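You operate a simulated robot arm through the tools that you are given. There is no shell and no other tool. Be economical: measure what you need, move in short steps, check, and stop when the job is done.

The job below is to be done with a simulated robot arm. You get a single attempt, and the scene is never put back.

TASK
Spin the black gear under the probe and sort it by run-out.
Fine: over 0.15 mm into the rework tray, else the pass tray; probe arm parked first.

Only the result counts: the job must be done as asked and must still hold three seconds after the hand-in. Knocking over, shifting, dropping, spilling or breaking anything else fails it.

THE ROBOT
A 7-joint arm with a two-finger parallel gripper, fixed in place. Base frame: the origin is at the foot of the arm, x ahead of it, y to its left, z up; the work surface is at about z = 0.88. Readings come in m, degrees, newtons and seconds.
With the tool pointing down near the work surface it reaches from about 0.24 to 0.68 m from the base axis. Its first joint turns from -66.0 to 66.0 degrees. Payload 2.4 kg.
Tool frame: the origin (TCP) lies between the finger pads and is the grasp point; the fingertips stand 0.03 m ahead of it; z points along the fingers, y is the line along which they close. Largest opening 0.094 m; finger width 0.028, thickness 0.01; the body of the gripper, 0.05 by 0.096 m, starts 0.055 m behind the TCP.
Orientation is told as [roll, pitch, yaw] about the base's x, y, z axes, in that order, counted from this pose: with the fingers straight down and closing along the base's y, the tool's x points along the base's -x, its y along +y and its z along -z.

THE INTERFACE
- The arm moves only by the tool nudge_tool. Its argument "commands" is a list of rows, each a list of 7 numbers: the shift along the base's x, y, z in cm, then the turn, a rotation vector about the base's x, y, z in degrees, then the opening, from 0 (shut) to 1 (fully open). In form: [[dx, dy, dz, wx, wy, wz, grip], ...]. A call has 1 to 10 rows; each row is the pose to reach, as a shift and turn from the pose commanded when the call began. A row lasts 0.2 s, in which the tool goes at most 0.05 m and 8.6 degrees; a call with a longer step from one row to the next is refused whole, and so is a gripper value outside its range. Where a pose cannot be reached the arm comes as near as it can. A force on the tool above 40 N (or 10 N above the force at the start of the call, whichever is more), or a blocked arm, ends the call early, and 0.2 s more pass. The fingers move at their own pace (about 0.153 m/s each) and stop on an object; they squeeze with about 30 N. The grip force told is the motor's: it shows also when the fingers shut on nothing. Time passes only in rows, and 0.2 s behind the last, so rows that repeat a pose let the fingers close. The reply holds the time, the measured pose of the TCP, the force on the tool along the base axes, the opening and the grip force, in the units named above and with some noise, with the torque about the TCP (base axes, N m) and any sound that the robot's microphone picked up.
- Cameras (640 x 400 px; columns grow to the right, rows downward): "scene" is fixed at [0.0159, 0.4597, 1.4457]; the picture's right is [-0.92, -0.39, 0.00], its down [-0.22, 0.52, -0.83] and it looks along [0.32, -0.76, -0.56] (base axes); focal length 310 px, centre (320, 200). "wrist" rides on the gripper at [0.076, 0.014, -0.102] in the tool frame; the picture's right is [-0.18, 0.98, 0.00], its down [-0.75, -0.14, -0.64] and it looks along [-0.63, -0.12, 0.77] (tool axes); focal length 243 px, centre (320, 200).
- capture(camera): a new picture of that camera. The clock stands still meanwhile.
- point_at(camera, pixels): for up to 12 pixels [column, row] of the newest picture of that camera ("zoom" is the newest enlarged one), the place [x, y, z] in the base frame of the surface seen there, good to about 0.002 m. The clock stands still meanwhile.
- close_up(camera, box): a new picture of the part [left, top, right, bottom] of that camera's present view, enlarged. The clock stands still meanwhile.
- close_job(): hands the job in; it is judged then, once.

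Go step by step. Measure first, check grasps and placings, and put right what went wrong. The budget is 80 turns and 38 pictures, counting those below and the enlarged ones. Unless the task says otherwise, let go and move clear before handing in, and close with one line.

The tools are called after ">>>" as a command line: name --pt "numbers of a row" for each row, then --argument value for the rest, lists and objects as JSON in quotes. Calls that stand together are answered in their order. nudge_tool: Moves the arm, as the interface text tells. Its arguments: {"type":"object","properties":{"commands":{"type":"array","items":{"type":"array","items":{"type":"number"}}}},"required":["commands"]} The other tools are called the same way: capture (camera) takes a picture; point_at (camera, pixels) gives the place of the surface under pixels of a picture; close_up (camera, box) takes an enlarged picture of a part of a camera's view; close_job () hands the job in.

At the start:

```text
t: 0.0
position: [0.4555, -0.0425, 1.2529]
tcp_rot: [0.0, 0.0, 0.0]
contact_force: [0.2, -0.4, 0.5]
moment: [-0.01, -0.02, 0.01]
opening: 0.094
gripper_force: 0.0
```

scene: 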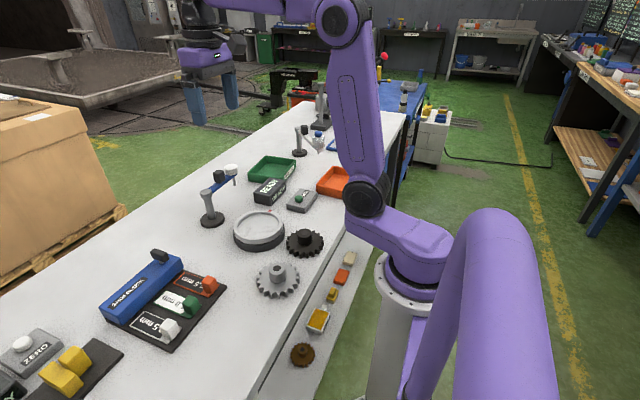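
wrist: 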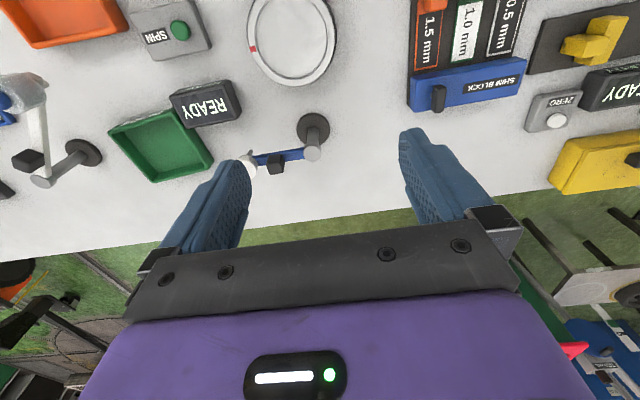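

The first scene picture shows a black gear near (305,241), a turntable at (259,231), a probe arm at (215,200), a READY display, a SPIN button and green and orange trays. I'll take enlarged views before moving anything.

>>> close_up --camera "scene" --box '[180, 120, 380, 310]'

>>> close_up --camera "wrist" --box '[0, 0, 360, 220]'

>>> point_at --camera "scene" --pixels '[[305, 234], [305, 243], [286, 242], [324, 242], [305, 256], [259, 228], [234, 232], [284, 232], [212, 220], [298, 198], [270, 168], [334, 181]]'

```text
2.11 times, centred on (280, 215) of scene
```

zoom: 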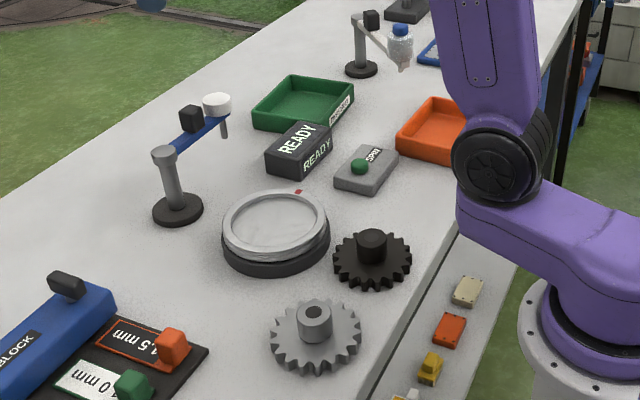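

```text
1.78 times, centred on (180, 110) of wrist
```

zoom: 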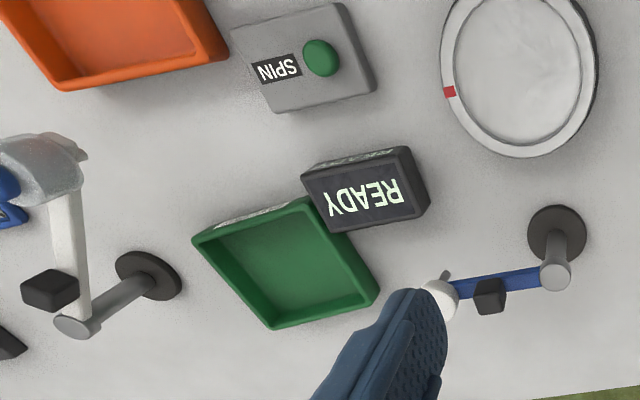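

```text
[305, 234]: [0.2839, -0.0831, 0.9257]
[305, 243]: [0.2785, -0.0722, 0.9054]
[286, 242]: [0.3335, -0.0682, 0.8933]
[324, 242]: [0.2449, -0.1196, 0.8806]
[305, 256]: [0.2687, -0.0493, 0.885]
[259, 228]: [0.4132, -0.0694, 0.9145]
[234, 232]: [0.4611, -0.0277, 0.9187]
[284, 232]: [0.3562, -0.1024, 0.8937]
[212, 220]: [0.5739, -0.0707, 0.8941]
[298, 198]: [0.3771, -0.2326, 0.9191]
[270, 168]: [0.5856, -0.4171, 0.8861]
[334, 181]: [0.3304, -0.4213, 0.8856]
```

The probe arm points away from the turntable, and the gear has a graspable boss. I'll read the tray labels and check the turntable and probe details.

>>> close_up --camera "scene" --box '[240, 140, 350, 210]'

>>> close_up --camera "scene" --box '[190, 155, 330, 265]'

```text
5.71 times, centred on (295, 175) of scene
```

zoom: 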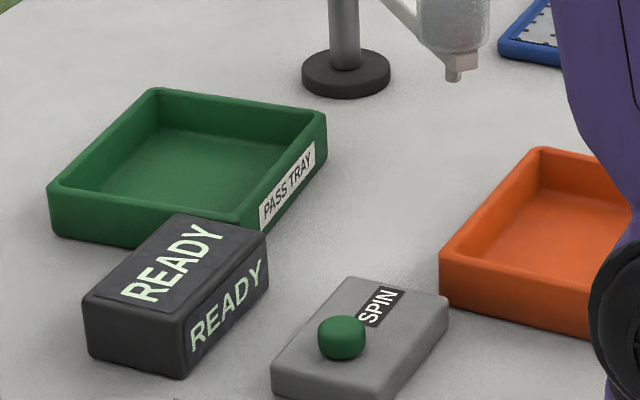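

```text
3.64 times, centred on (260, 210) of scene
```

zoom: 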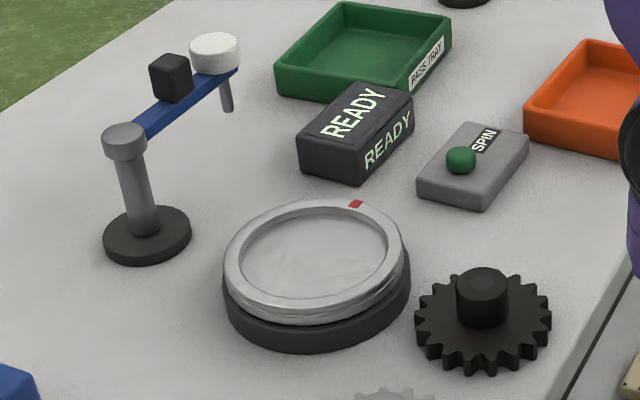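

Green is the pass tray, and orange is probably rework (to be confirmed later). Now I'll measure the gear, turntable and probe from the latest zoom.

>>> point_at --camera "zoom" --pixels '[[484, 277], [462, 277], [507, 277], [485, 268], [485, 293], [418, 320], [549, 316], [484, 368], [315, 250], [230, 255], [397, 240], [312, 203]]'

>>> point_at --camera "zoom" --pixels '[[318, 314], [245, 250], [385, 240], [312, 217], [318, 295], [124, 130], [171, 62], [172, 85], [214, 42], [228, 105], [462, 152], [355, 204]]'

```text
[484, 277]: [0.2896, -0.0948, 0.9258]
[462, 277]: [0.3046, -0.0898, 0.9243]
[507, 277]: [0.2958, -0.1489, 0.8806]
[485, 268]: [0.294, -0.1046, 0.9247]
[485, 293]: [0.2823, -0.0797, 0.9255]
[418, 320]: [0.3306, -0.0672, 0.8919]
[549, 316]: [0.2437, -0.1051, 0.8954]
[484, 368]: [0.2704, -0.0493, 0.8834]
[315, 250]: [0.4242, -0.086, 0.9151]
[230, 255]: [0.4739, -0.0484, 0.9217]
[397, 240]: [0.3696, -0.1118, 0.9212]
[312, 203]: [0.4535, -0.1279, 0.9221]
```

```text
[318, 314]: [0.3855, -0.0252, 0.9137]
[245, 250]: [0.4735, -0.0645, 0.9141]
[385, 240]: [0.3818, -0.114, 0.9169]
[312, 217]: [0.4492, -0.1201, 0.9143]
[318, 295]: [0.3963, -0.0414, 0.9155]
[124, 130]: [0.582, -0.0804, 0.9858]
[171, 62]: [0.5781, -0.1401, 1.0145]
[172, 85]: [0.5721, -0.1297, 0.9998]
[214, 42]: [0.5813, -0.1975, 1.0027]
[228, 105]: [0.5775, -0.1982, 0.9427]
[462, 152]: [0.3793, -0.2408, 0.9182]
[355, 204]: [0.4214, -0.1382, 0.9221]
```

The gear boss is at about (0.288,-0.092) with its top at z 0.925, and the turntable centre is about (0.421,-0.078). I'll move above the gear with the fingers partly open and check with the wrist camera.

>>> nudge_tool --pt "-2.8 -0.8 -3 0 0 0 0.6" --pt "-5.6 -1.6 -6 0 0 0 0.6" --pt "-8.4 -2.5 -9 0 0 0 0.6" --pt "-11.2 -3.3 -12 0 0 0 0.6" --pt "-14 -4.1 -15 0 0 0 0.6" --pt "-16.7 -4.9 -18 0 0 0 0.6" --pt "-16.7 -4.9 -18 0 0 0 0.6"

>>> capture --camera "wrist"

>>> capture --camera "scene"

```text
t: 1.6
position: [0.2871, -0.092, 1.0739]
tcp_rot: [-0.1, 0.0, -0.1]
contact_force: [0.2, -0.1, 0.0]
moment: [0.0, 0.03, -0.01]
opening: 0.0564
gripper_force: 0.0
```

```text
31 pictures are left
```

wrist: 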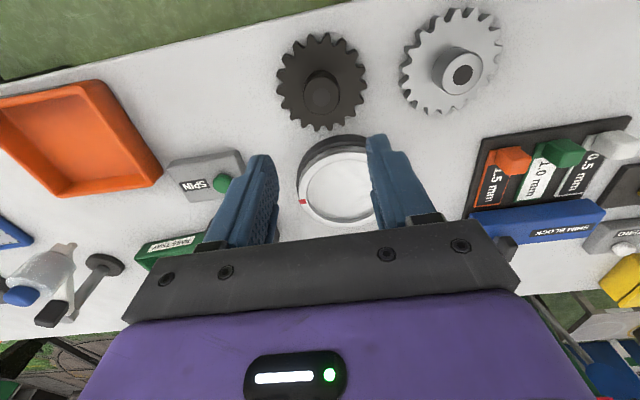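

```text
30 pictures are left
```

scene: 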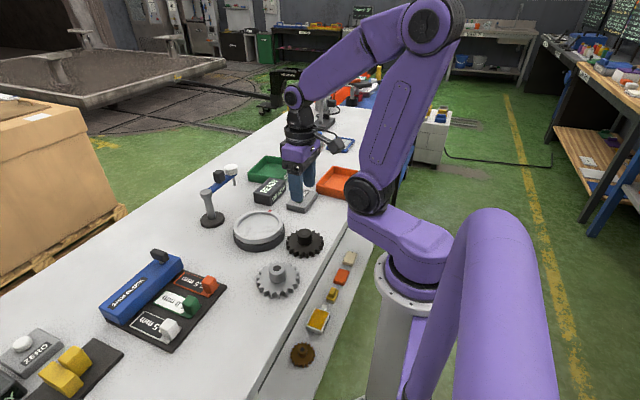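

The wrist view shows the gear at (322,80), with the boss top at about (322,95). I'll measure the gear and turntable from here.

>>> point_at --camera "wrist" --pixels '[[322, 96], [306, 96], [338, 96], [322, 110], [322, 82], [280, 80], [364, 80], [320, 125], [345, 185], [304, 190], [345, 147], [293, 90]]'

>>> close_up --camera "wrist" --box '[240, 20, 420, 240]'

```text
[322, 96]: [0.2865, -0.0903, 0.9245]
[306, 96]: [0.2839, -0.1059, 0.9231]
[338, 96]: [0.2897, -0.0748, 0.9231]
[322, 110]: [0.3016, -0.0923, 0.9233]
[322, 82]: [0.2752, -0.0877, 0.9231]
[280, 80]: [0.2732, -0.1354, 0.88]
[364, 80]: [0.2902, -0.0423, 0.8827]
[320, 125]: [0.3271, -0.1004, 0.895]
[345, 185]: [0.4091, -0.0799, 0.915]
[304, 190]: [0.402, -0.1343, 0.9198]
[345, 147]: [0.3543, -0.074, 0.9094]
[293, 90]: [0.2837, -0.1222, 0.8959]
```

```text
1.82 times, centred on (330, 130) of wrist
```

zoom: 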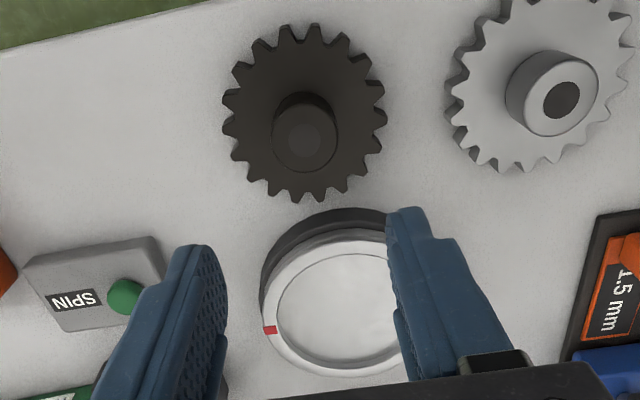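

The boss is centred at (0.287,-0.091), about 31 mm across, and the gear face is at z 0.895. I'll descend to TCP z≈0.930 and close.

>>> nudge_tool --pt "0 0.1 -4.5 0 0 0 0.6" --pt "0 0.1 -9 0 0 0 0.6" --pt "0 0.1 -12 0 0 0 0.6" --pt "0 0.1 -14.3 0 0 0 0.6" --pt "0 0.1 -14.3 0 0 0 0.6" --pt "0 0.1 -14.3 0 0 0 0" --pt "0 0.1 -14.3 0 0 0 0" --pt "0 0.1 -14.3 0 0 0 0"

```text
t: 3.4
position: [0.2882, -0.0909, 0.9269]
tcp_rot: [0.0, 0.0, 0.0]
contact_force: [-0.1, -0.8, 0.5]
moment: [-0.04, 0.01, -0.04]
opening: 0.0375
gripper_force: 30.0
```

The grip is holding at 30 N with an opening of 37.5 mm. I'll lift and check.

>>> nudge_tool --pt "0 0 1 0 0 0 0" --pt "0 0 4 0 0 0 0" --pt "0 0 8 0 0 0 0" --pt "0 0 8 0 0 0 0"

>>> close_up --camera "scene" --box '[200, 150, 340, 260]'

>>> close_up --camera "wrist" --box '[200, 50, 460, 250]'

```text
t: 4.4
position: [0.2883, -0.0911, 1.0089]
tcp_rot: [0.0, -0.1, 0.0]
contact_force: [1.0, -0.7, -4.7]
moment: [-0.01, 0.0, -0.01]
opening: 0.0373
gripper_force: 30.2
```

```text
3.64 times, centred on (270, 205) of scene
```

zoom: 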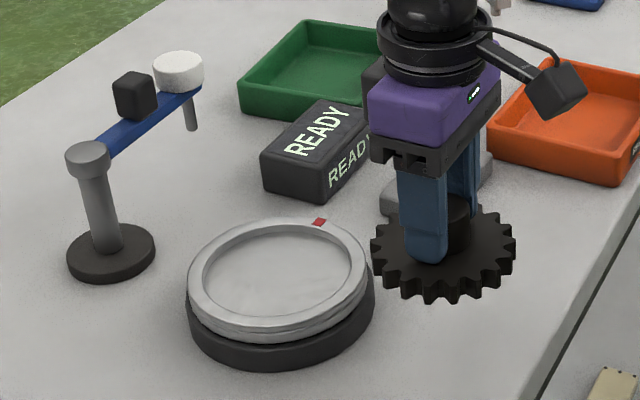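

```text
2.00 times, centred on (330, 150) of wrist
```

zoom: 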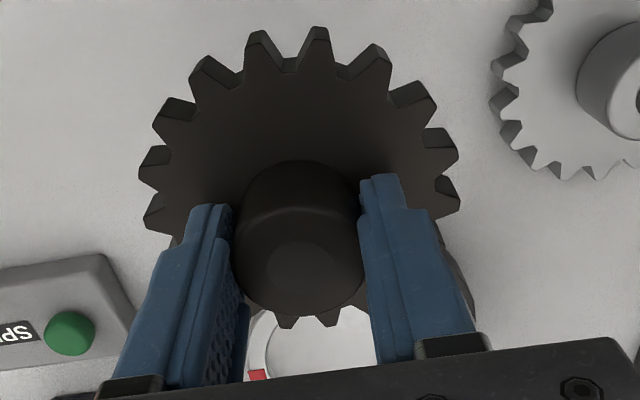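

The gear is held firmly and level. I'll get the turntable centre more accurately from a tight close-up.

>>> close_up --camera "scene" --box '[226, 200, 306, 250]'

```text
8.00 times, centred on (266, 225) of scene
```

zoom: 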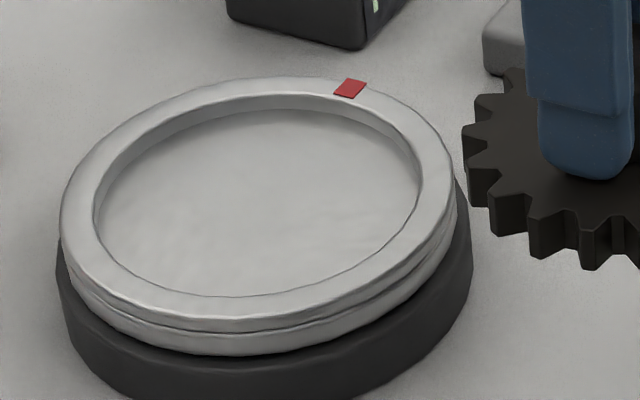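

>>> point_at --camera "zoom" --pixels '[[82, 220], [260, 86], [430, 160], [240, 313], [130, 140], [380, 270], [120, 280], [340, 95], [260, 200], [200, 102], [432, 215], [180, 305]]'

```text
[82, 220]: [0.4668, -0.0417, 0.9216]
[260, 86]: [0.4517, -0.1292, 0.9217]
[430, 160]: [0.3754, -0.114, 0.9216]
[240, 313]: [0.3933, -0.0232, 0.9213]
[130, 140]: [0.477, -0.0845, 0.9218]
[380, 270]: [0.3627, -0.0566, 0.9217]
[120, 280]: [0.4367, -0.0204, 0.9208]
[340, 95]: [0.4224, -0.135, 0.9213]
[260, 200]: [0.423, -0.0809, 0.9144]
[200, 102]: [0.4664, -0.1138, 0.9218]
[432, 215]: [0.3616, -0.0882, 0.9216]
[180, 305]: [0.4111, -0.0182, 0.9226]
```

The rim fit gives a turntable centre of (0.4195,-0.077), with the platter at z 0.9145. I'll carry the gear over and lower it to just above the platter.

>>> nudge_tool --pt "4 0.4 0 0 0 0 0" --pt "8 0.8 0 0 0 0 0" --pt "11.5 1.2 0 0 0 0 0" --pt "13.1 1.4 0 0 0 0 0" --pt "13.1 1.4 -2.5 0 0 0 0" --pt "13.1 1.4 -4.0 0 0 0 0" --pt "13.1 1.4 -4.4 0 0 0 0" --pt "13.1 1.4 -4.4 0 0 0 0"

>>> close_up --camera "scene" --box '[200, 165, 320, 250]'

```text
t: 6.2
position: [0.4201, -0.0772, 0.9655]
tcp_rot: [-0.1, 0.1, 0.0]
contact_force: [0.4, -0.7, -4.4]
moment: [-0.02, 0.0, -0.02]
opening: 0.0372
gripper_force: 29.8
```

```text
4.71 times, centred on (260, 208) of scene
```

zoom: 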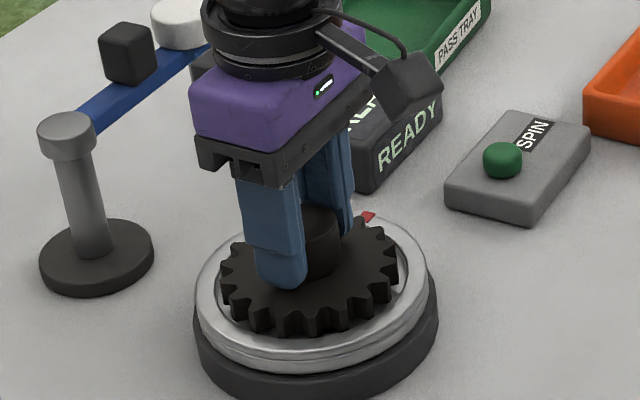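

The gear sits inside the ring, a few millimetres above the platter. I'll lower it in 1 mm steps.

>>> nudge_tool --pt "0 0 -0.1 0 0 0 0" --pt "0 0 -0.2 0 0 0 0" --pt "0 0 -0.3 0 0 0 0" --pt "0 0 -0.35 0 0 0 0" --pt "0 0 -0.35 0 0 0 0"

```text
t: 7.4
position: [0.4194, -0.0774, 0.9614]
tcp_rot: [0.0, 0.0, -0.1]
contact_force: [-0.8, -1.3, 4.1]
moment: [0.12, 0.12, 0.0]
opening: 0.0371
gripper_force: 30.6
```

The force changed from -4.4 to +4.1 N, so the gear is seated on the platter. I'll release, rise straight up and look.

>>> nudge_tool --pt "0 0 -0.35 0 0 0 0.55" --pt "0 0 -0.35 0 0 0 0.55" --pt "0 0 2 0 0 0 0.55" --pt "0 0 6 0 0 0 0.55" --pt "0 0 10 0 0 0 0.55" --pt "-4 0 14 0 0 0 0.55" --pt "-8 0 16 0 0 0 0.55" --pt "-8 0 16 0 0 0 0.55"

>>> capture --camera "wrist"

>>> close_up --camera "scene" --box '[195, 150, 315, 250]'

```text
refused: row 6 steps farther than a row can; nothing moved
```

```text
24 pictures are left
```

wrist: 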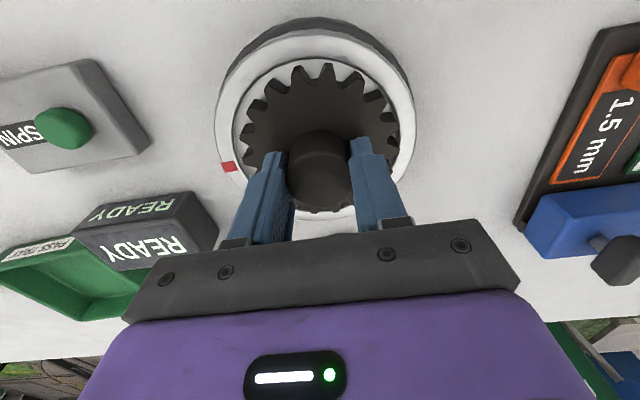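

```text
4.00 times, centred on (255, 200) of scene
```

zoom: 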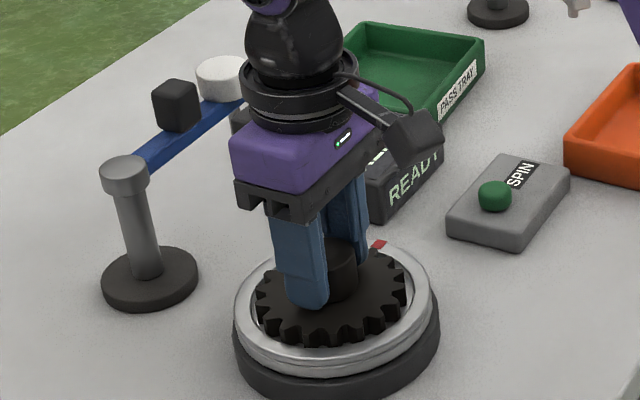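

That call was refused because one step was too long. The wrist view shows the gear inside the ring, so I'll release with shorter steps.

>>> nudge_tool --pt "0 0 0 0 0 0 0.55" --pt "0 0 0 0 0 0 0.55" --pt "0 0 2 0 0 0 0.55" --pt "0 0 6 0 0 0 0.55" --pt "0 0 10 0 0 0 0.55" --pt "-3 0 13 0 0 0 0.55" --pt "-6 0 16 0 0 0 0.55" --pt "-9 0 16 0 0 0 0.55" --pt "-9 0 16 0 0 0 0.55"

>>> close_up --camera "wrist" --box '[160, 40, 480, 240]'

>>> close_up --camera "scene" --box '[226, 185, 306, 250]'

```text
t: 9.4
position: [0.3274, -0.0771, 1.1208]
tcp_rot: [0.0, 0.0, 0.0]
contact_force: [-0.4, 0.6, -0.4]
moment: [-0.02, 0.03, 0.0]
opening: 0.0517
gripper_force: 0.0
```

```text
2.00 times, centred on (320, 140) of wrist
```

zoom: 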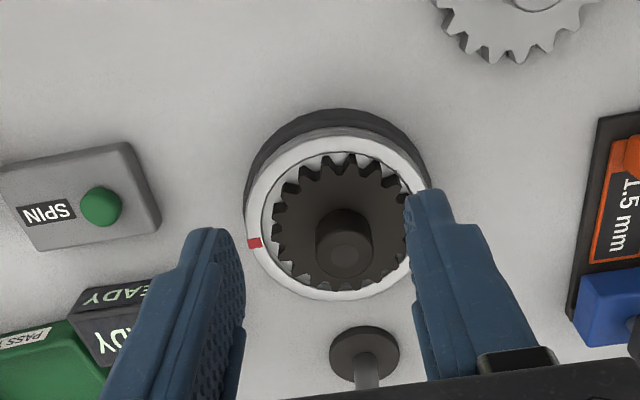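

```text
6.15 times, centred on (266, 218) of scene
```

zoom: 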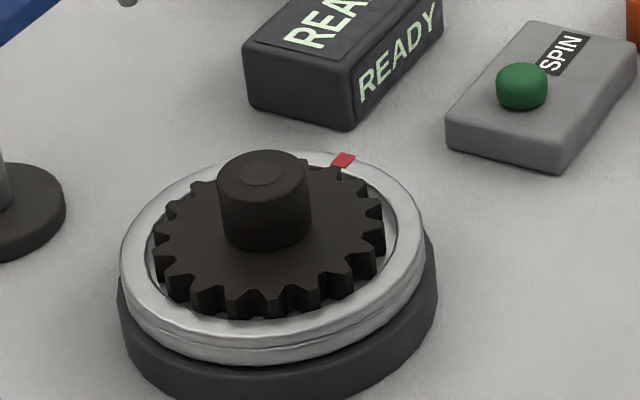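

The gear is seated in the ring. I'll measure the boss and rim to check centring, and locate the probe knob and button.

>>> point_at --camera "zoom" --pixels '[[264, 152], [264, 190], [222, 170], [307, 170], [264, 172], [137, 240], [410, 220], [245, 342], [522, 68], [522, 100], [158, 240], [382, 225]]'

>>> capture --camera "scene"

```text
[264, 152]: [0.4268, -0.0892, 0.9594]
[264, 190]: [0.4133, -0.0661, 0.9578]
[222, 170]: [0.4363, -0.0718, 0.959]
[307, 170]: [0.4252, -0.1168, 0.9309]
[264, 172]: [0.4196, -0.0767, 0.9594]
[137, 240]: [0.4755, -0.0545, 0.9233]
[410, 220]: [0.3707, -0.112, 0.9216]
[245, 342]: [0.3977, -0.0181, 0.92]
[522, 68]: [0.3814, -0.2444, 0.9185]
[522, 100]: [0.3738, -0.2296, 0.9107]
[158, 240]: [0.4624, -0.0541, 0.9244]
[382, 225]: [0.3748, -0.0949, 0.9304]
```

```text
20 pictures are left
```

scene: 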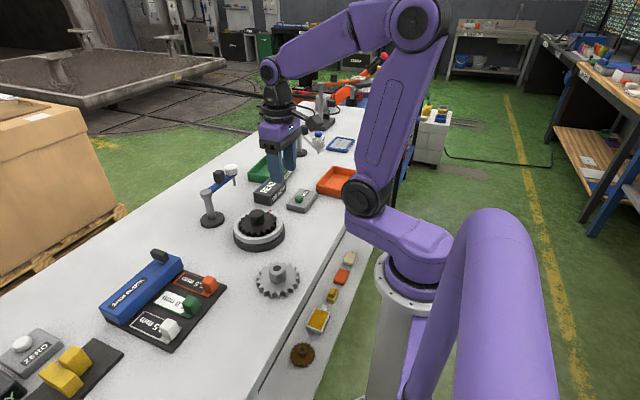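

The gear is centred at (0.4197,-0.0772), which matches the turntable. Next is the probe arm, so I'll take a close-up of its knob, pivot and stylus for measurement.

>>> close_up --camera "scene" --box '[190, 150, 254, 190]'

```text
10.00 times, centred on (222, 170) of scene
```

zoom: 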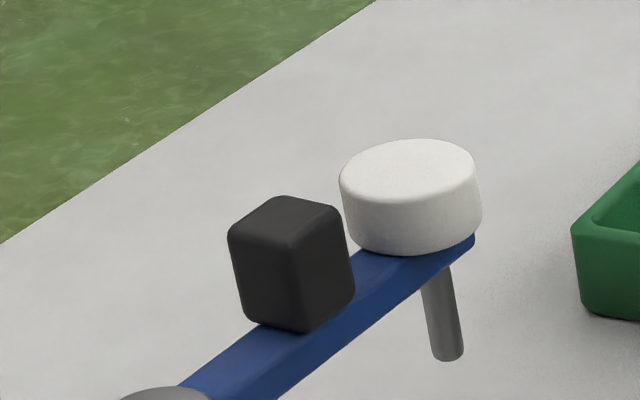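

>>> point_at --camera "zoom" --pixels '[[288, 198], [230, 230], [290, 243], [342, 208], [302, 328], [353, 290], [240, 310], [408, 170], [460, 352], [445, 355], [170, 392], [280, 345]]'

```text
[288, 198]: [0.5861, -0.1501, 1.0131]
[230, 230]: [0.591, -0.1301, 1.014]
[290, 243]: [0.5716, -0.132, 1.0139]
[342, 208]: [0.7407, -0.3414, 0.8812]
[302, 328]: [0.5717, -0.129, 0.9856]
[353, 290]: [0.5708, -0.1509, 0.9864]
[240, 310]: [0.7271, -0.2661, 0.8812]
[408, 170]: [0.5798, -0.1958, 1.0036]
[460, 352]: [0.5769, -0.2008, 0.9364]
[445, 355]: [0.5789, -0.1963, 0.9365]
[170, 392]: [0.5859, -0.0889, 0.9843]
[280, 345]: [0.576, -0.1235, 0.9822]
```

The knob is centred at (0.581,-0.140) and is 20 mm wide with its top at z 1.014. The beam top is at z 0.984 and the pivot is near (0.581,-0.079). I'll move above the knob and turn the tool +90° so the fingers close tangentially.

>>> nudge_tool --pt "2.5 -0.6 0 0 0 8.5 0.5" --pt "5 -1.2 0 0 0 17 0.5" --pt "7.6 -1.9 0 0 0 25.5 0.5" --pt "10.1 -2.5 0 0 0 34 0.5" --pt "12.7 -3.1 0 0 0 42.5 0.5" --pt "15.2 -3.8 0 0 0 51 0.5" --pt "17.8 -4.4 0 0 0 59.5 0.5" --pt "20.3 -5 0 0 0 68 0.5" --pt "22.9 -5.7 0 0 0 76.5 0.5" --pt "25.4 -6.3 0 0 0 85 0.5"

```text
t: 11.6
position: [0.5832, -0.1394, 1.1224]
tcp_rot: [0.1, 0.0, 85.2]
contact_force: [0.0, -0.5, 1.4]
moment: [0.0, 0.0, 0.02]
opening: 0.047
gripper_force: 0.2
```

The tool reached 85° at (0.583,-0.139). I'll finish the turn and lower around the knob to TCP z≈1.019.

>>> nudge_tool --pt "-0.1 0 -3 0 0 5 0.5" --pt "-0.1 0 -6 0 0 5 0.5" --pt "-0.1 0 -8 0 0 5 0.5" --pt "-0.1 0 -9.4 0 0 5 0.5" --pt "-0.1 0 -10.2 0 0 5 0.5" --pt "-0.1 0 -10.2 0 0 5 0.5"

>>> close_up --camera "scene" --box '[180, 120, 300, 230]'

```text
t: 13.0
position: [0.5807, -0.1388, 1.02]
tcp_rot: [0.0, 0.0, 90.0]
contact_force: [-0.9, -0.1, 0.0]
moment: [-0.01, 0.01, 0.01]
opening: 0.047
gripper_force: 0.0
```

```text
3.64 times, centred on (240, 175) of scene
```

zoom: 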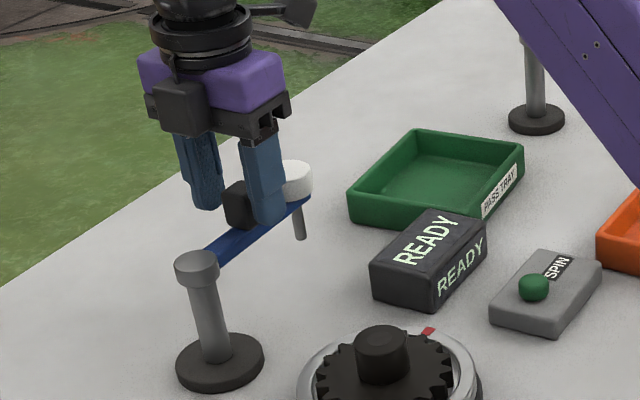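

The fingers straddle the knob. Before swinging, I'll check that the display box is clear of the stylus arc, which has a 0.118 m radius.

>>> point_at --camera "zoom" --pixels '[[372, 265], [428, 212], [432, 285], [484, 230], [532, 280], [237, 190], [248, 222], [196, 262]]'

>>> nudge_tool --pt "0 0 0 0 0 0 0.25" --pt "0 0 0 0 0 0 0.25"

```text
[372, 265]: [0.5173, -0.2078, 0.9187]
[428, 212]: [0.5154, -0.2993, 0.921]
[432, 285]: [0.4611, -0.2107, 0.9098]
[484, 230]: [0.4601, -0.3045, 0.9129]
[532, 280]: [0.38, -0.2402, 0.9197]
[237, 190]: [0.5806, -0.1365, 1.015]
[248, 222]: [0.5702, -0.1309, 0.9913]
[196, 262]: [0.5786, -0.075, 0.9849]
```

```text
t: 13.6
position: [0.5812, -0.1393, 1.0215]
tcp_rot: [0.1, 0.0, 90.0]
contact_force: [-4.4, 0.0, -0.4]
moment: [0.0, 0.07, 0.02]
opening: 0.0258
gripper_force: 2.2
```

The display corner is 0.144 m from the pivot and lower than the stylus, so the arc is clear. I'll grip the knob and swing it 72° clockwise first.

>>> nudge_tool --pt "0 0 0 0 0 0 0" --pt "-0.85 0.06 0 0 0 -8 0" --pt "-1.68 0.24 0 0 0 -16 0" --pt "-2.48 0.53 0 0 0 -24 0" --pt "-3.23 0.93 0 0 0 -32 0" --pt "-3.92 1.43 0 0 0 -40 0" --pt "-4.53 2.02 0 0 0 -48 0" --pt "-5.06 2.69 0 0 0 -56 0" --pt "-5.48 3.43 0 0 0 -64 0" --pt "-5.8 4.22 0 0 0 -72 0"

>>> close_up --camera "scene" --box '[190, 140, 310, 250]'

```text
t: 15.8
position: [0.5237, -0.0978, 1.0206]
tcp_rot: [0.1, 0.1, 17.8]
contact_force: [-9.4, -0.9, 18.1]
moment: [-0.01, 0.35, 0.15]
opening: 0.0237
gripper_force: 45.5
```

```text
3.64 times, centred on (250, 195) of scene
```

zoom: 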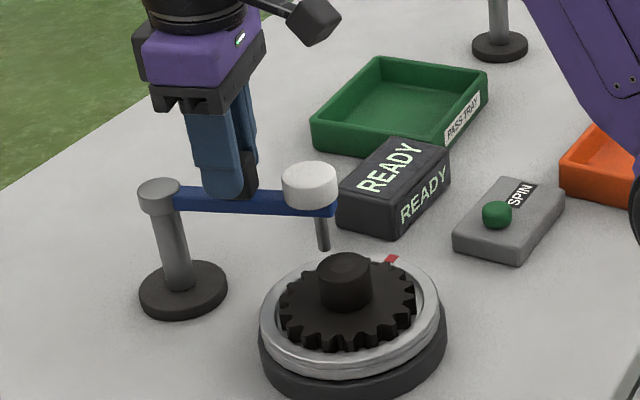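

The arm swung with the knob, but some strain built up (18 N in z). I'll loosen the grip to relieve it and look at the force.

>>> nudge_tool --pt "0 0 0 0 0 0 0.32" --pt "0 0 0.1 0 0 0 0.32"

>>> point_at --camera "zoom" --pixels '[[308, 172], [323, 247], [160, 188], [243, 200], [160, 183], [320, 205]]'

```text
t: 16.4
position: [0.5226, -0.098, 1.0216]
tcp_rot: [0.1, 0.0, 18.1]
contact_force: [0.8, -0.4, -0.1]
moment: [0.01, 0.0, 0.0]
opening: 0.03
gripper_force: 0.1
```

```text
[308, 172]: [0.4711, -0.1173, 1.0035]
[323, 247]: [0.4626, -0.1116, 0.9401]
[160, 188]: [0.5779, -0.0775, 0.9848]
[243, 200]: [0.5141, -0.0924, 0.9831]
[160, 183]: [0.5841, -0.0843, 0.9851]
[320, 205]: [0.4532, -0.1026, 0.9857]
```

The strain is gone and the dial at (0.467,-0.116) confirms the arm is at 72°. I'll regrip and swing the last 18° so the arm points at the gear centre.

>>> nudge_tool --pt "0 0 0 0 0 0 0" --pt "0 0 0 0 0 0 0" --pt "-0.13 0.5 0 0 0 -5 0" --pt "-0.22 0.92 0 0 0 -9 0" --pt "-0.28 1.4 0 0 0 -13.5 0" --pt "-0.3 1.92 0 0 0 -18 0" --pt "-0.3 1.92 0 0 0 -18 0.4" --pt "-0.3 1.92 0 0 0 -18 0.4"

>>> close_up --camera "scene" --box '[190, 140, 310, 250]'

```text
t: 18.2
position: [0.522, -0.0784, 1.0212]
tcp_rot: [0.0, 0.0, 0.0]
contact_force: [0.1, 0.0, 0.9]
moment: [0.0, 0.01, 0.02]
opening: 0.0377
gripper_force: 0.0
```

```text
3.64 times, centred on (250, 195) of scene
```

zoom: 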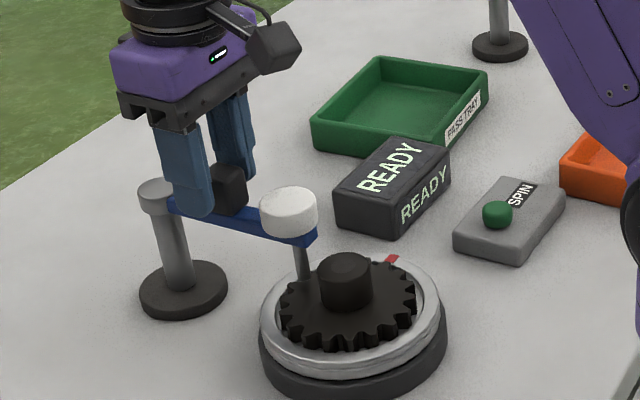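

The stylus now stands over the gear teeth. I'll go up, over to the SPIN button at (0.380,-0.242), and hover with the fingers shut.

>>> nudge_tool --pt "0 0 3 0 0 0 0.4" --pt "0 0 7 0 0 0 0.2" --pt "-2.8 -3.2 8 0 0 0 0" --pt "-5.7 -6.5 8 0 0 0 0" --pt "-8.5 -9.8 8 0 0 0 0" --pt "-11.4 -13.1 7 0 0 0 0" --pt "-14.2 -16.4 4 0 0 0 0" --pt "-14.2 -16.4 0 0 0 0 0" --pt "-14.2 -16.4 -4.5 0 0 0 0" --pt "-14.2 -16.4 -4.5 0 0 0 0"

>>> close_up --camera "scene" --box '[220, 140, 340, 250]'

```text
refused: row 7 steps farther than a row can; nothing moved
```

```text
3.64 times, centred on (280, 195) of scene
```

zoom: 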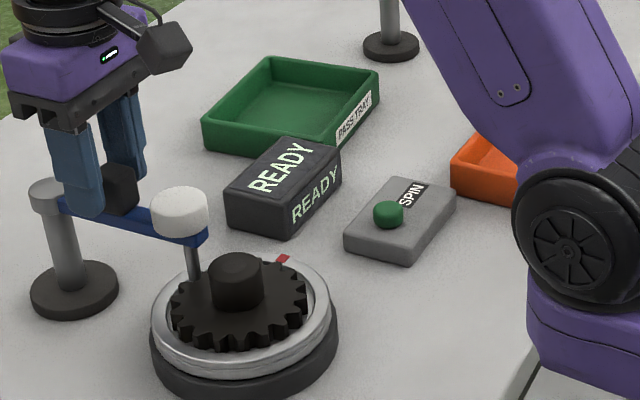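

That call was refused because row 7 was too long. I'll resend it with smaller steps.

>>> nudge_tool --pt "0 0 4 0 0 0 0.4" --pt "0 0 8 0 0 0 0.2" --pt "-2.8 -3.2 8 0 0 0 0" --pt "-5.7 -6.5 8 0 0 0 0" --pt "-8.5 -9.8 8 0 0 0 0" --pt "-11.4 -13.1 8 0 0 0 0" --pt "-14.2 -16.4 7 0 0 0 0" --pt "-14.2 -16.4 3 0 0 0 0" --pt "-14.2 -16.4 -1 0 0 0 0" --pt "-14.2 -16.4 -4.5 0 0 0 0"

>>> point_at --camera "zoom" --pixels '[[388, 205], [376, 213], [402, 213], [388, 225], [182, 192], [192, 272]]'

```text
t: 20.4
position: [0.377, -0.2433, 0.9746]
tcp_rot: [0.1, 0.1, 0.0]
contact_force: [0.4, 0.5, -0.1]
moment: [-0.03, 0.02, 0.01]
opening: 0.0001
gripper_force: 30.4
```

```text
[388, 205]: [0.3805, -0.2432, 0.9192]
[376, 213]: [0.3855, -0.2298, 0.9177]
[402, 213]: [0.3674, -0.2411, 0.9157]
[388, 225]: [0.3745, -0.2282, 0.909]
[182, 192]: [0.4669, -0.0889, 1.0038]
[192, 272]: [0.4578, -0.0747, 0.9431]
```

I'm hovering 25 mm over the button. I'll press down gently and come back up.

>>> nudge_tool --pt "0.2 0.2 -1.5 0 0 0 0" --pt "0.2 0.2 -2.4 0 0 0 0" --pt "0.2 0.2 -2.7 0 0 0 0" --pt "0.2 0.2 -3.0 0 0 0 0" --pt "0.2 0.2 -3.2 0 0 0 0" --pt "0.2 0.2 -1 0 0 0 0" --pt "0.2 0.2 2 0 0 0 0"

>>> close_up --camera "scene" --box '[220, 140, 340, 250]'

```text
t: 22.0
position: [0.3797, -0.2407, 0.9959]
tcp_rot: [0.0, -0.1, 0.0]
contact_force: [-0.2, -0.2, 0.8]
moment: [0.01, -0.03, -0.01]
opening: 0.0
gripper_force: 29.8
heard: click
```

```text
3.64 times, centred on (280, 195) of scene
```

zoom: 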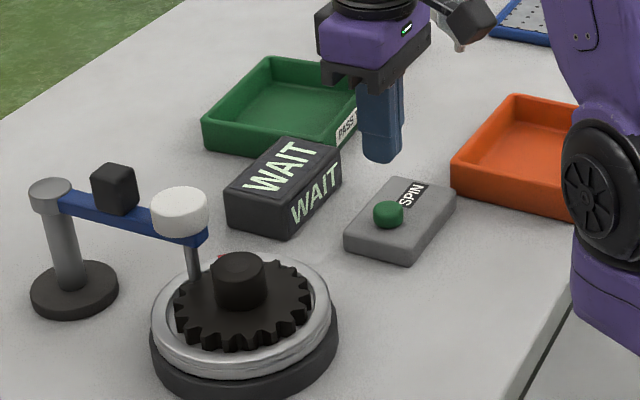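

The button clicked, the display says WAIT and the table is turning. I'll wait in place for the result.

>>> nudge_tool --pt "0 0 1 0 0 0 0" --pt "0 0 2 0 0 0 0" --pt "0 0 4 0 0 0 0" --pt "0 0 4 0 0 0 0" --pt "0 0 4 0 0 0 0" --pt "0 0 4 0 0 0 0" --pt "0 0 4 0 0 0 0" --pt "0 0 4 0 0 0 0" --pt "0 0 4 0 0 0 0" --pt "0 0 4 0 0 0 0"

>>> nudge_tool --pt "0 0 0 0 0 0 0" --pt "0 0 0 0 0 0 0" --pt "0 0 0 0 0 0 0" --pt "0 0 0 0 0 0 0" --pt "0 0 0 0 0 0 0" --pt "0 0 0 0 0 0 0" --pt "0 0 0 0 0 0 0" --pt "0 0 0 0 0 0 0"

>>> close_up --camera "scene" --box '[220, 140, 340, 250]'

```text
t: 24.2
position: [0.3793, -0.2409, 1.0362]
tcp_rot: [0.0, 0.0, 0.1]
contact_force: [0.3, 0.1, 0.2]
moment: [-0.02, -0.03, 0.02]
opening: 0.0
gripper_force: 29.9
```

```text
t: 26.0
position: [0.3804, -0.2408, 1.0352]
tcp_rot: [0.0, 0.0, 0.0]
contact_force: [0.0, -0.6, 0.2]
moment: [0.01, 0.02, 0.01]
opening: 0.0002
gripper_force: 30.3
```

```text
3.64 times, centred on (280, 195) of scene
```

zoom: 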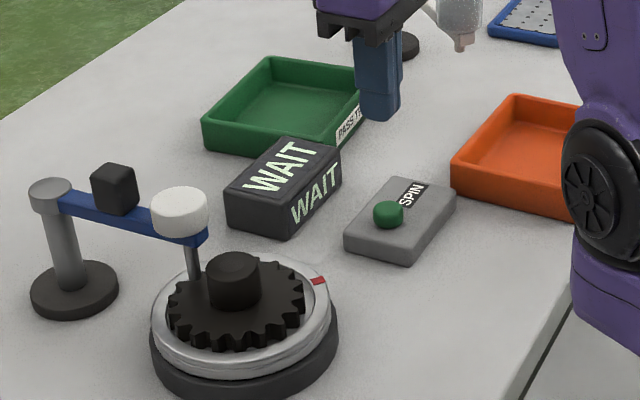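

It still says WAIT and the table is still turning. I'll wait longer.

>>> nudge_tool --pt "0 0 0 0 0 0 0" --pt "0 0 0 0 0 0 0" --pt "0 0 0 0 0 0 0" --pt "0 0 0 0 0 0 0" --pt "0 0 0 0 0 0 0" --pt "0 0 0 0 0 0 0" --pt "0 0 0 0 0 0 0" --pt "0 0 0 0 0 0 0" --pt "0 0 0 0 0 0 0" --pt "0 0 0 0 0 0 0"

>>> nudge_tool --pt "0 0 0 0 0 0 0" --pt "0 0 0 0 0 0 0" --pt "0 0 0 0 0 0 0" --pt "0 0 0 0 0 0 0" --pt "0 0 0 0 0 0 0" --pt "0 0 0 0 0 0 0" --pt "0 0 0 0 0 0 0" --pt "0 0 0 0 0 0 0" --pt "0 0 0 0 0 0 0" --pt "0 0 0 0 0 0 0"

>>> close_up --camera "scene" --box '[220, 140, 340, 250]'

```text
t: 28.2
position: [0.38, -0.2397, 1.0354]
tcp_rot: [0.1, 0.1, 0.0]
contact_force: [0.1, 0.2, -0.7]
moment: [0.01, 0.0, 0.0]
opening: 0.0001
gripper_force: 30.5
```

```text
t: 30.4
position: [0.3795, -0.24, 1.0344]
tcp_rot: [0.0, 0.0, 0.0]
contact_force: [0.0, 1.2, 0.6]
moment: [0.01, 0.0, -0.01]
opening: 0.0
gripper_force: 30.1
```

```text
3.64 times, centred on (280, 195) of scene
```

zoom: 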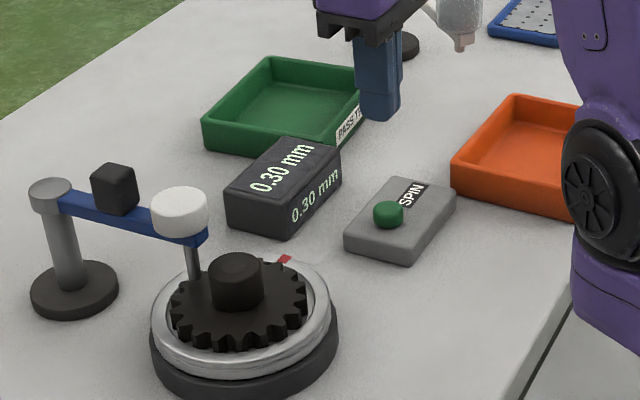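

The display reads 0.30 mm, which is over 0.15, so the gear goes to the rework tray. First I'll return to the knob to park the probe arm.

>>> nudge_tool --pt "0 0 3.5 0 0 0 0" --pt "0 0 7 0 0 0 0.2" --pt "2.8 3.2 7 0 0 0 0.5" --pt "5.6 6.5 7 0 0 0 0.5" --pt "8.4 9.7 7 0 0 0 0.5" --pt "11.2 13 7 0 0 0 0.5" --pt "14 16.2 6.5 0 0 0 0.5" --pt "14 16.2 3 0 0 0 0.5" --pt "14 16.2 0 0 0 0 0.5" --pt "14 16.2 -1.4 0 0 0 0.5"

```text
t: 32.6
position: [0.5208, -0.08, 1.022]
tcp_rot: [0.0, 0.0, 0.1]
contact_force: [-0.2, -0.8, 0.1]
moment: [0.0, 0.03, 0.0]
opening: 0.047
gripper_force: 0.1
```

I'm at the knob. I'll grip it and swing the arm 64° back the other way, then relax the grip.

>>> nudge_tool --pt "0 0 0 0 0 0 0" --pt "0 0 0 0 0 0 0" --pt "0.06 -0.85 0 0 0 8 0" --pt "0.24 -1.68 0 0 0 16 0" --pt "0.53 -2.48 0 0 0 24 0" --pt "0.93 -3.23 0 0 0 32 0" --pt "1.43 -3.92 0 0 0 40 0" --pt "2.02 -4.53 0 0 0 48 0" --pt "2.02 -4.53 0 0 0 48 0.35" --pt "2.02 -4.53 0 0 0 48 0.35"

```text
t: 34.8
position: [0.5405, -0.1233, 1.0223]
tcp_rot: [0.1, 0.0, 48.2]
contact_force: [-0.8, -0.1, -0.4]
moment: [0.0, 0.0, 0.0]
opening: 0.0328
gripper_force: 0.0
```

I relaxed the grip at 48°. I'll regrip and swing the remaining 42°, then release.

>>> nudge_tool --pt "0 0 0 0 0 0 0" --pt "0 0 0 0 0 0 0" --pt "0.67 -0.52 0 0 0 8 0" --pt "1.41 -0.95 0 0 0 16 0" --pt "2.2 -1.27 0 0 0 24 0" --pt "3.02 -1.47 0 0 0 32 0" --pt "3.55 -1.54 0 0 0 37 0" --pt "4.08 -1.57 0 0 0 42 0" --pt "4.08 -1.57 0 0 0 42 0.5" --pt "4.08 -1.57 0 0 0 42 0.5"

>>> close_up --camera "scene" --box '[190, 140, 310, 250]'

```text
t: 37.0
position: [0.582, -0.1396, 1.0217]
tcp_rot: [0.0, 0.0, 90.0]
contact_force: [0.1, 1.0, -0.2]
moment: [0.01, 0.0, -0.01]
opening: 0.0471
gripper_force: 0.1
```

```text
3.64 times, centred on (250, 195) of scene
```

zoom: 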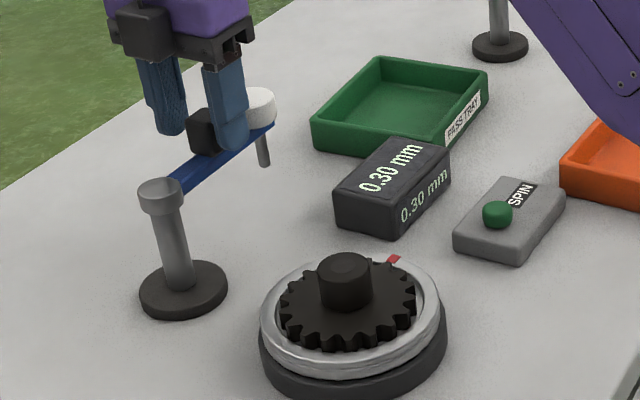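

The arm looks parked. I'll compare its stylus and dial with their starting places, and measure the gear boss.

>>> point_at --camera "zoom" --pixels '[[264, 164], [262, 100], [345, 263], [345, 253], [345, 278], [321, 265], [202, 108]]'

>>> nudge_tool --pt "0 0 4 0 0 0 0.5" --pt "0 0 8 0 0 0 0.5" --pt "-1.6 0.6 10 0 0 -8.5 0.55" --pt "-3.2 1.2 10 0 0 -17 0.55" --pt "-4.8 1.9 10 0 0 -25.5 0.55" --pt "-6.4 2.5 10 0 0 -34 0.55" --pt "-8 3.1 10 0 0 -42.5 0.55" --pt "-9.6 3.7 10 0 0 -51 0.55" --pt "-11.2 4.3 10 0 0 -59.5 0.55" --pt "-12.8 4.9 10 0 0 -68 0.55"

```text
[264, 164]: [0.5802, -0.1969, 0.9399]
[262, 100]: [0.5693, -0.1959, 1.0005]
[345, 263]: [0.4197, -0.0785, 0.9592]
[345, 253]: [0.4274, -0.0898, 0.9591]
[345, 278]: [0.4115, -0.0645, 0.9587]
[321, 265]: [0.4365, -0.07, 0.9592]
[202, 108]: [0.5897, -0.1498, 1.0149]
```

```text
t: 39.2
position: [0.4536, -0.0918, 1.1217]
tcp_rot: [0.0, 0.0, 21.8]
contact_force: [-0.2, 0.3, -0.5]
moment: [-0.02, 0.0, 0.01]
opening: 0.0517
gripper_force: 0.1
```

The stylus is back at (0.580,-0.197), its starting place. I'll move over the boss, descend and grasp it.

>>> nudge_tool --pt "-1.2 0.5 0 0 0 -8 0.6" --pt "-2.4 1 0 0 0 -16 0.6" --pt "-3.4 1.4 0 0 0 -22 0.6" --pt "-3.4 1.4 -4.5 0 0 -22 0.6" --pt "-3.4 1.4 -9 0 0 -22 0.6" --pt "-3.4 1.4 -13 0 0 -22 0.6" --pt "-3.4 1.4 -15.9 0 0 -22 0.6" --pt "-3.4 1.4 -15.9 0 0 -22 0" --pt "-3.4 1.4 -15.9 0 0 -22 0" --pt "-3.4 1.4 -15.9 0 0 -22 0"

>>> nudge_tool --pt "0 0 1 0 0 0 0" --pt "0 0 4 0 0 0 0" --pt "0 0 8 0 0 0 0" --pt "0 0 11 0 0 0 0" --pt "0 0 11 0 0 0 0"

>>> capture --camera "scene"

>>> capture --camera "wrist"

```text
t: 41.4
position: [0.4174, -0.0768, 0.9649]
tcp_rot: [0.0, 0.0, 0.0]
contact_force: [-2.6, 2.9, 9.1]
moment: [0.19, -0.08, 0.02]
opening: 0.037
gripper_force: 29.9
```

```text
t: 42.6
position: [0.4188, -0.0757, 1.0729]
tcp_rot: [0.0, 0.0, -0.1]
contact_force: [-0.6, -0.1, -4.1]
moment: [0.0, 0.02, 0.01]
opening: 0.0369
gripper_force: 29.5
```

```text
10 pictures are left
```

scene: 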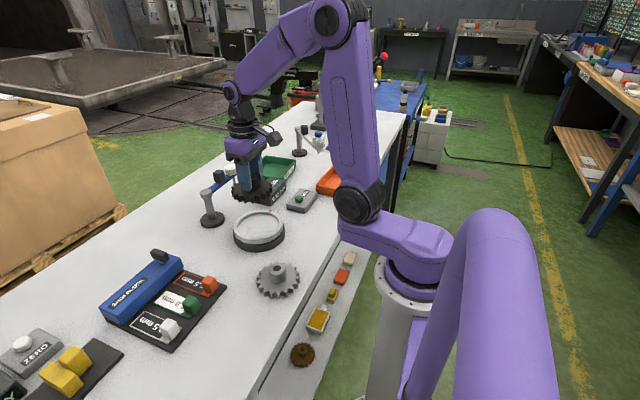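

```text
9 pictures are left
```

wrist: 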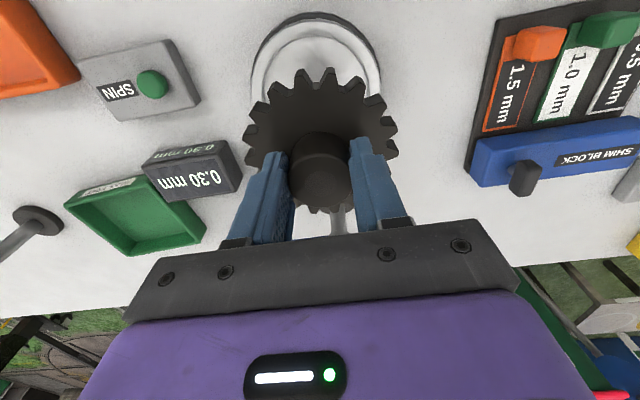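

The gear is held clear and the probe is parked. I'll carry the gear toward the orange tray, stop short, and look to get the tray extents and label.

>>> nudge_tool --pt "-1 -4 0 0 0 0 0" --pt "-2 -8 0 0 0 0 0" --pt "-3 -12 0 0 0 0 0" --pt "-4 -16 0 0 0 0 0" --pt "-5 -20 0 0 0 0 0" --pt "-6 -23 0 0 0 0 0" --pt "-6 -23 0 0 0 0 0"

>>> capture --camera "wrist"

>>> close_up --camera "scene" --box '[270, 130, 380, 220]'

```text
t: 44.2
position: [0.3604, -0.3078, 1.0713]
tcp_rot: [0.0, -0.1, 0.0]
contact_force: [0.1, 0.2, -5.3]
moment: [0.02, 0.02, -0.01]
opening: 0.0368
gripper_force: 29.8
```

```text
8 pictures are left
```

wrist: 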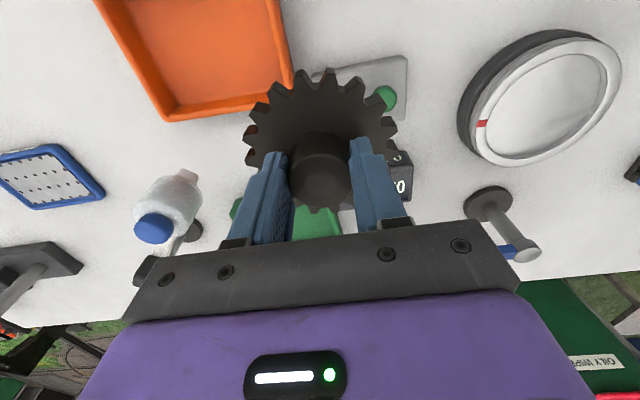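

```text
4.44 times, centred on (325, 175) of scene
```

zoom: 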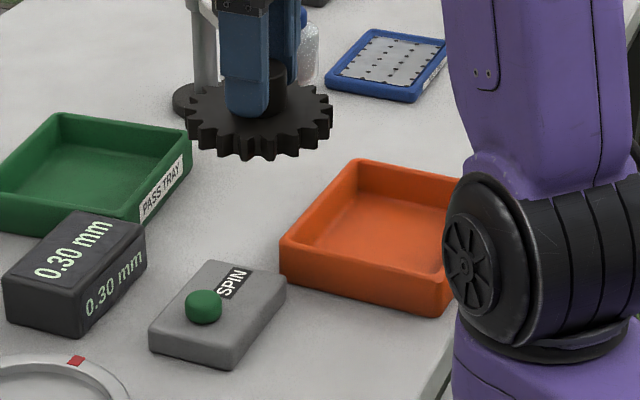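

The orange tray is fully visible except its right side, and there is also a labelled blue tray. I'll read the blue tray's label and measure the orange tray.

>>> point_at --camera "zoom" --pixels '[[358, 161], [284, 241], [440, 284], [292, 236], [360, 172], [375, 220], [438, 296], [300, 245], [430, 270], [440, 179]]'

>>> point_at --camera "wrist" --pixels '[[168, 115], [288, 88], [178, 100], [265, 95], [100, 8], [205, 40], [265, 30], [130, 10]]'

>>> close_up --camera "scene" --box '[320, 130, 384, 170]'

```text
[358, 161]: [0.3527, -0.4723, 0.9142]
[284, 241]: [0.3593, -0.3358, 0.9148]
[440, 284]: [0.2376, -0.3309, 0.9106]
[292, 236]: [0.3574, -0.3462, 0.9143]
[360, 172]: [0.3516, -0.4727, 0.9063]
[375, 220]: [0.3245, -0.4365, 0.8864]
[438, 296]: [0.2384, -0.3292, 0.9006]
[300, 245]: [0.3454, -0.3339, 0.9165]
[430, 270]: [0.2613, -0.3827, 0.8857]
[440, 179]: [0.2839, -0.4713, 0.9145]
```

```text
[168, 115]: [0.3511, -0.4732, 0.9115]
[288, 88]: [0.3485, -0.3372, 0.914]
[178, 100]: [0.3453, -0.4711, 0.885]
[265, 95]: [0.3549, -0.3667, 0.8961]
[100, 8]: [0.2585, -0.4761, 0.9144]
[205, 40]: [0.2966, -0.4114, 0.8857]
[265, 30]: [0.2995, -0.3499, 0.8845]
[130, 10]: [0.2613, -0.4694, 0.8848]
```

```text
10.00 times, centred on (352, 150) of scene
```

zoom: 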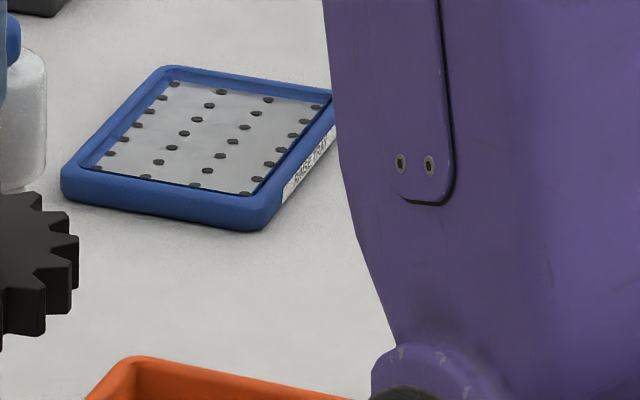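

The blue tray reads RINSE TRAY, so orange is the rework tray. Its centre is (0.297,-0.405), with the floor at z 0.885 and the rim at 0.9145. I'll move over it and lower the gear to just above the floor.

>>> nudge_tool --pt "-2.1 -3.3 0 0 0 0 0" --pt "-4.2 -6.5 0 0 0 0 0" --pt "-6.3 -9.7 0 0 0 0 0" --pt "-6.3 -9.7 0 0 0 0 0" --pt "-6.3 -9.7 -4 0 0 0 0" --pt "-6.3 -9.7 -8 0 0 0 0" --pt "-6.3 -9.7 -11 0 0 0 0" --pt "-6.3 -9.7 -13.2 0 0 0 0" --pt "-6.3 -9.7 -13.2 0 0 0 0"

>>> capture --camera "wrist"

```text
t: 46.2
position: [0.2962, -0.4026, 0.9402]
tcp_rot: [0.0, 0.0, 0.0]
contact_force: [0.3, 0.3, -5.2]
moment: [0.03, 0.01, 0.01]
opening: 0.037
gripper_force: 29.5
```

```text
5 pictures are left
```

wrist: 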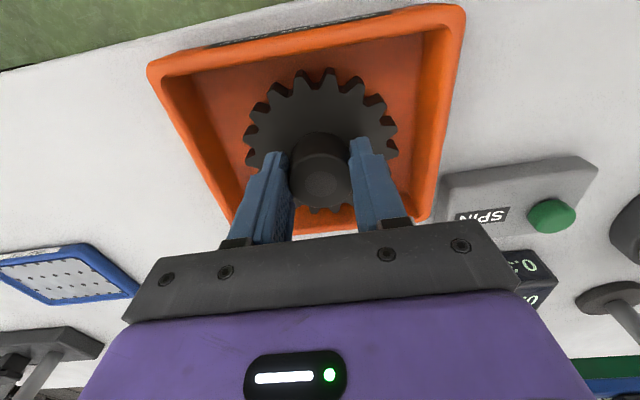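

The gear is inside the tray walls, about 5 mm above the floor. I'll lower it in small steps until it touches.

>>> nudge_tool --pt "0 0 -0.2 0 0 0 0" --pt "0 0 -0.35 0 0 0 0" --pt "0 0 -0.5 0 0 0 0" --pt "0 0 -0.65 0 0 0 0" --pt "0 0 -0.65 0 0 0 0"

```text
t: 47.4
position: [0.2972, -0.4029, 0.9349]
tcp_rot: [-0.1, 0.0, 0.0]
contact_force: [-3.8, 4.1, 22.7]
moment: [0.54, 0.04, -0.1]
opening: 0.0372
gripper_force: 29.6
```

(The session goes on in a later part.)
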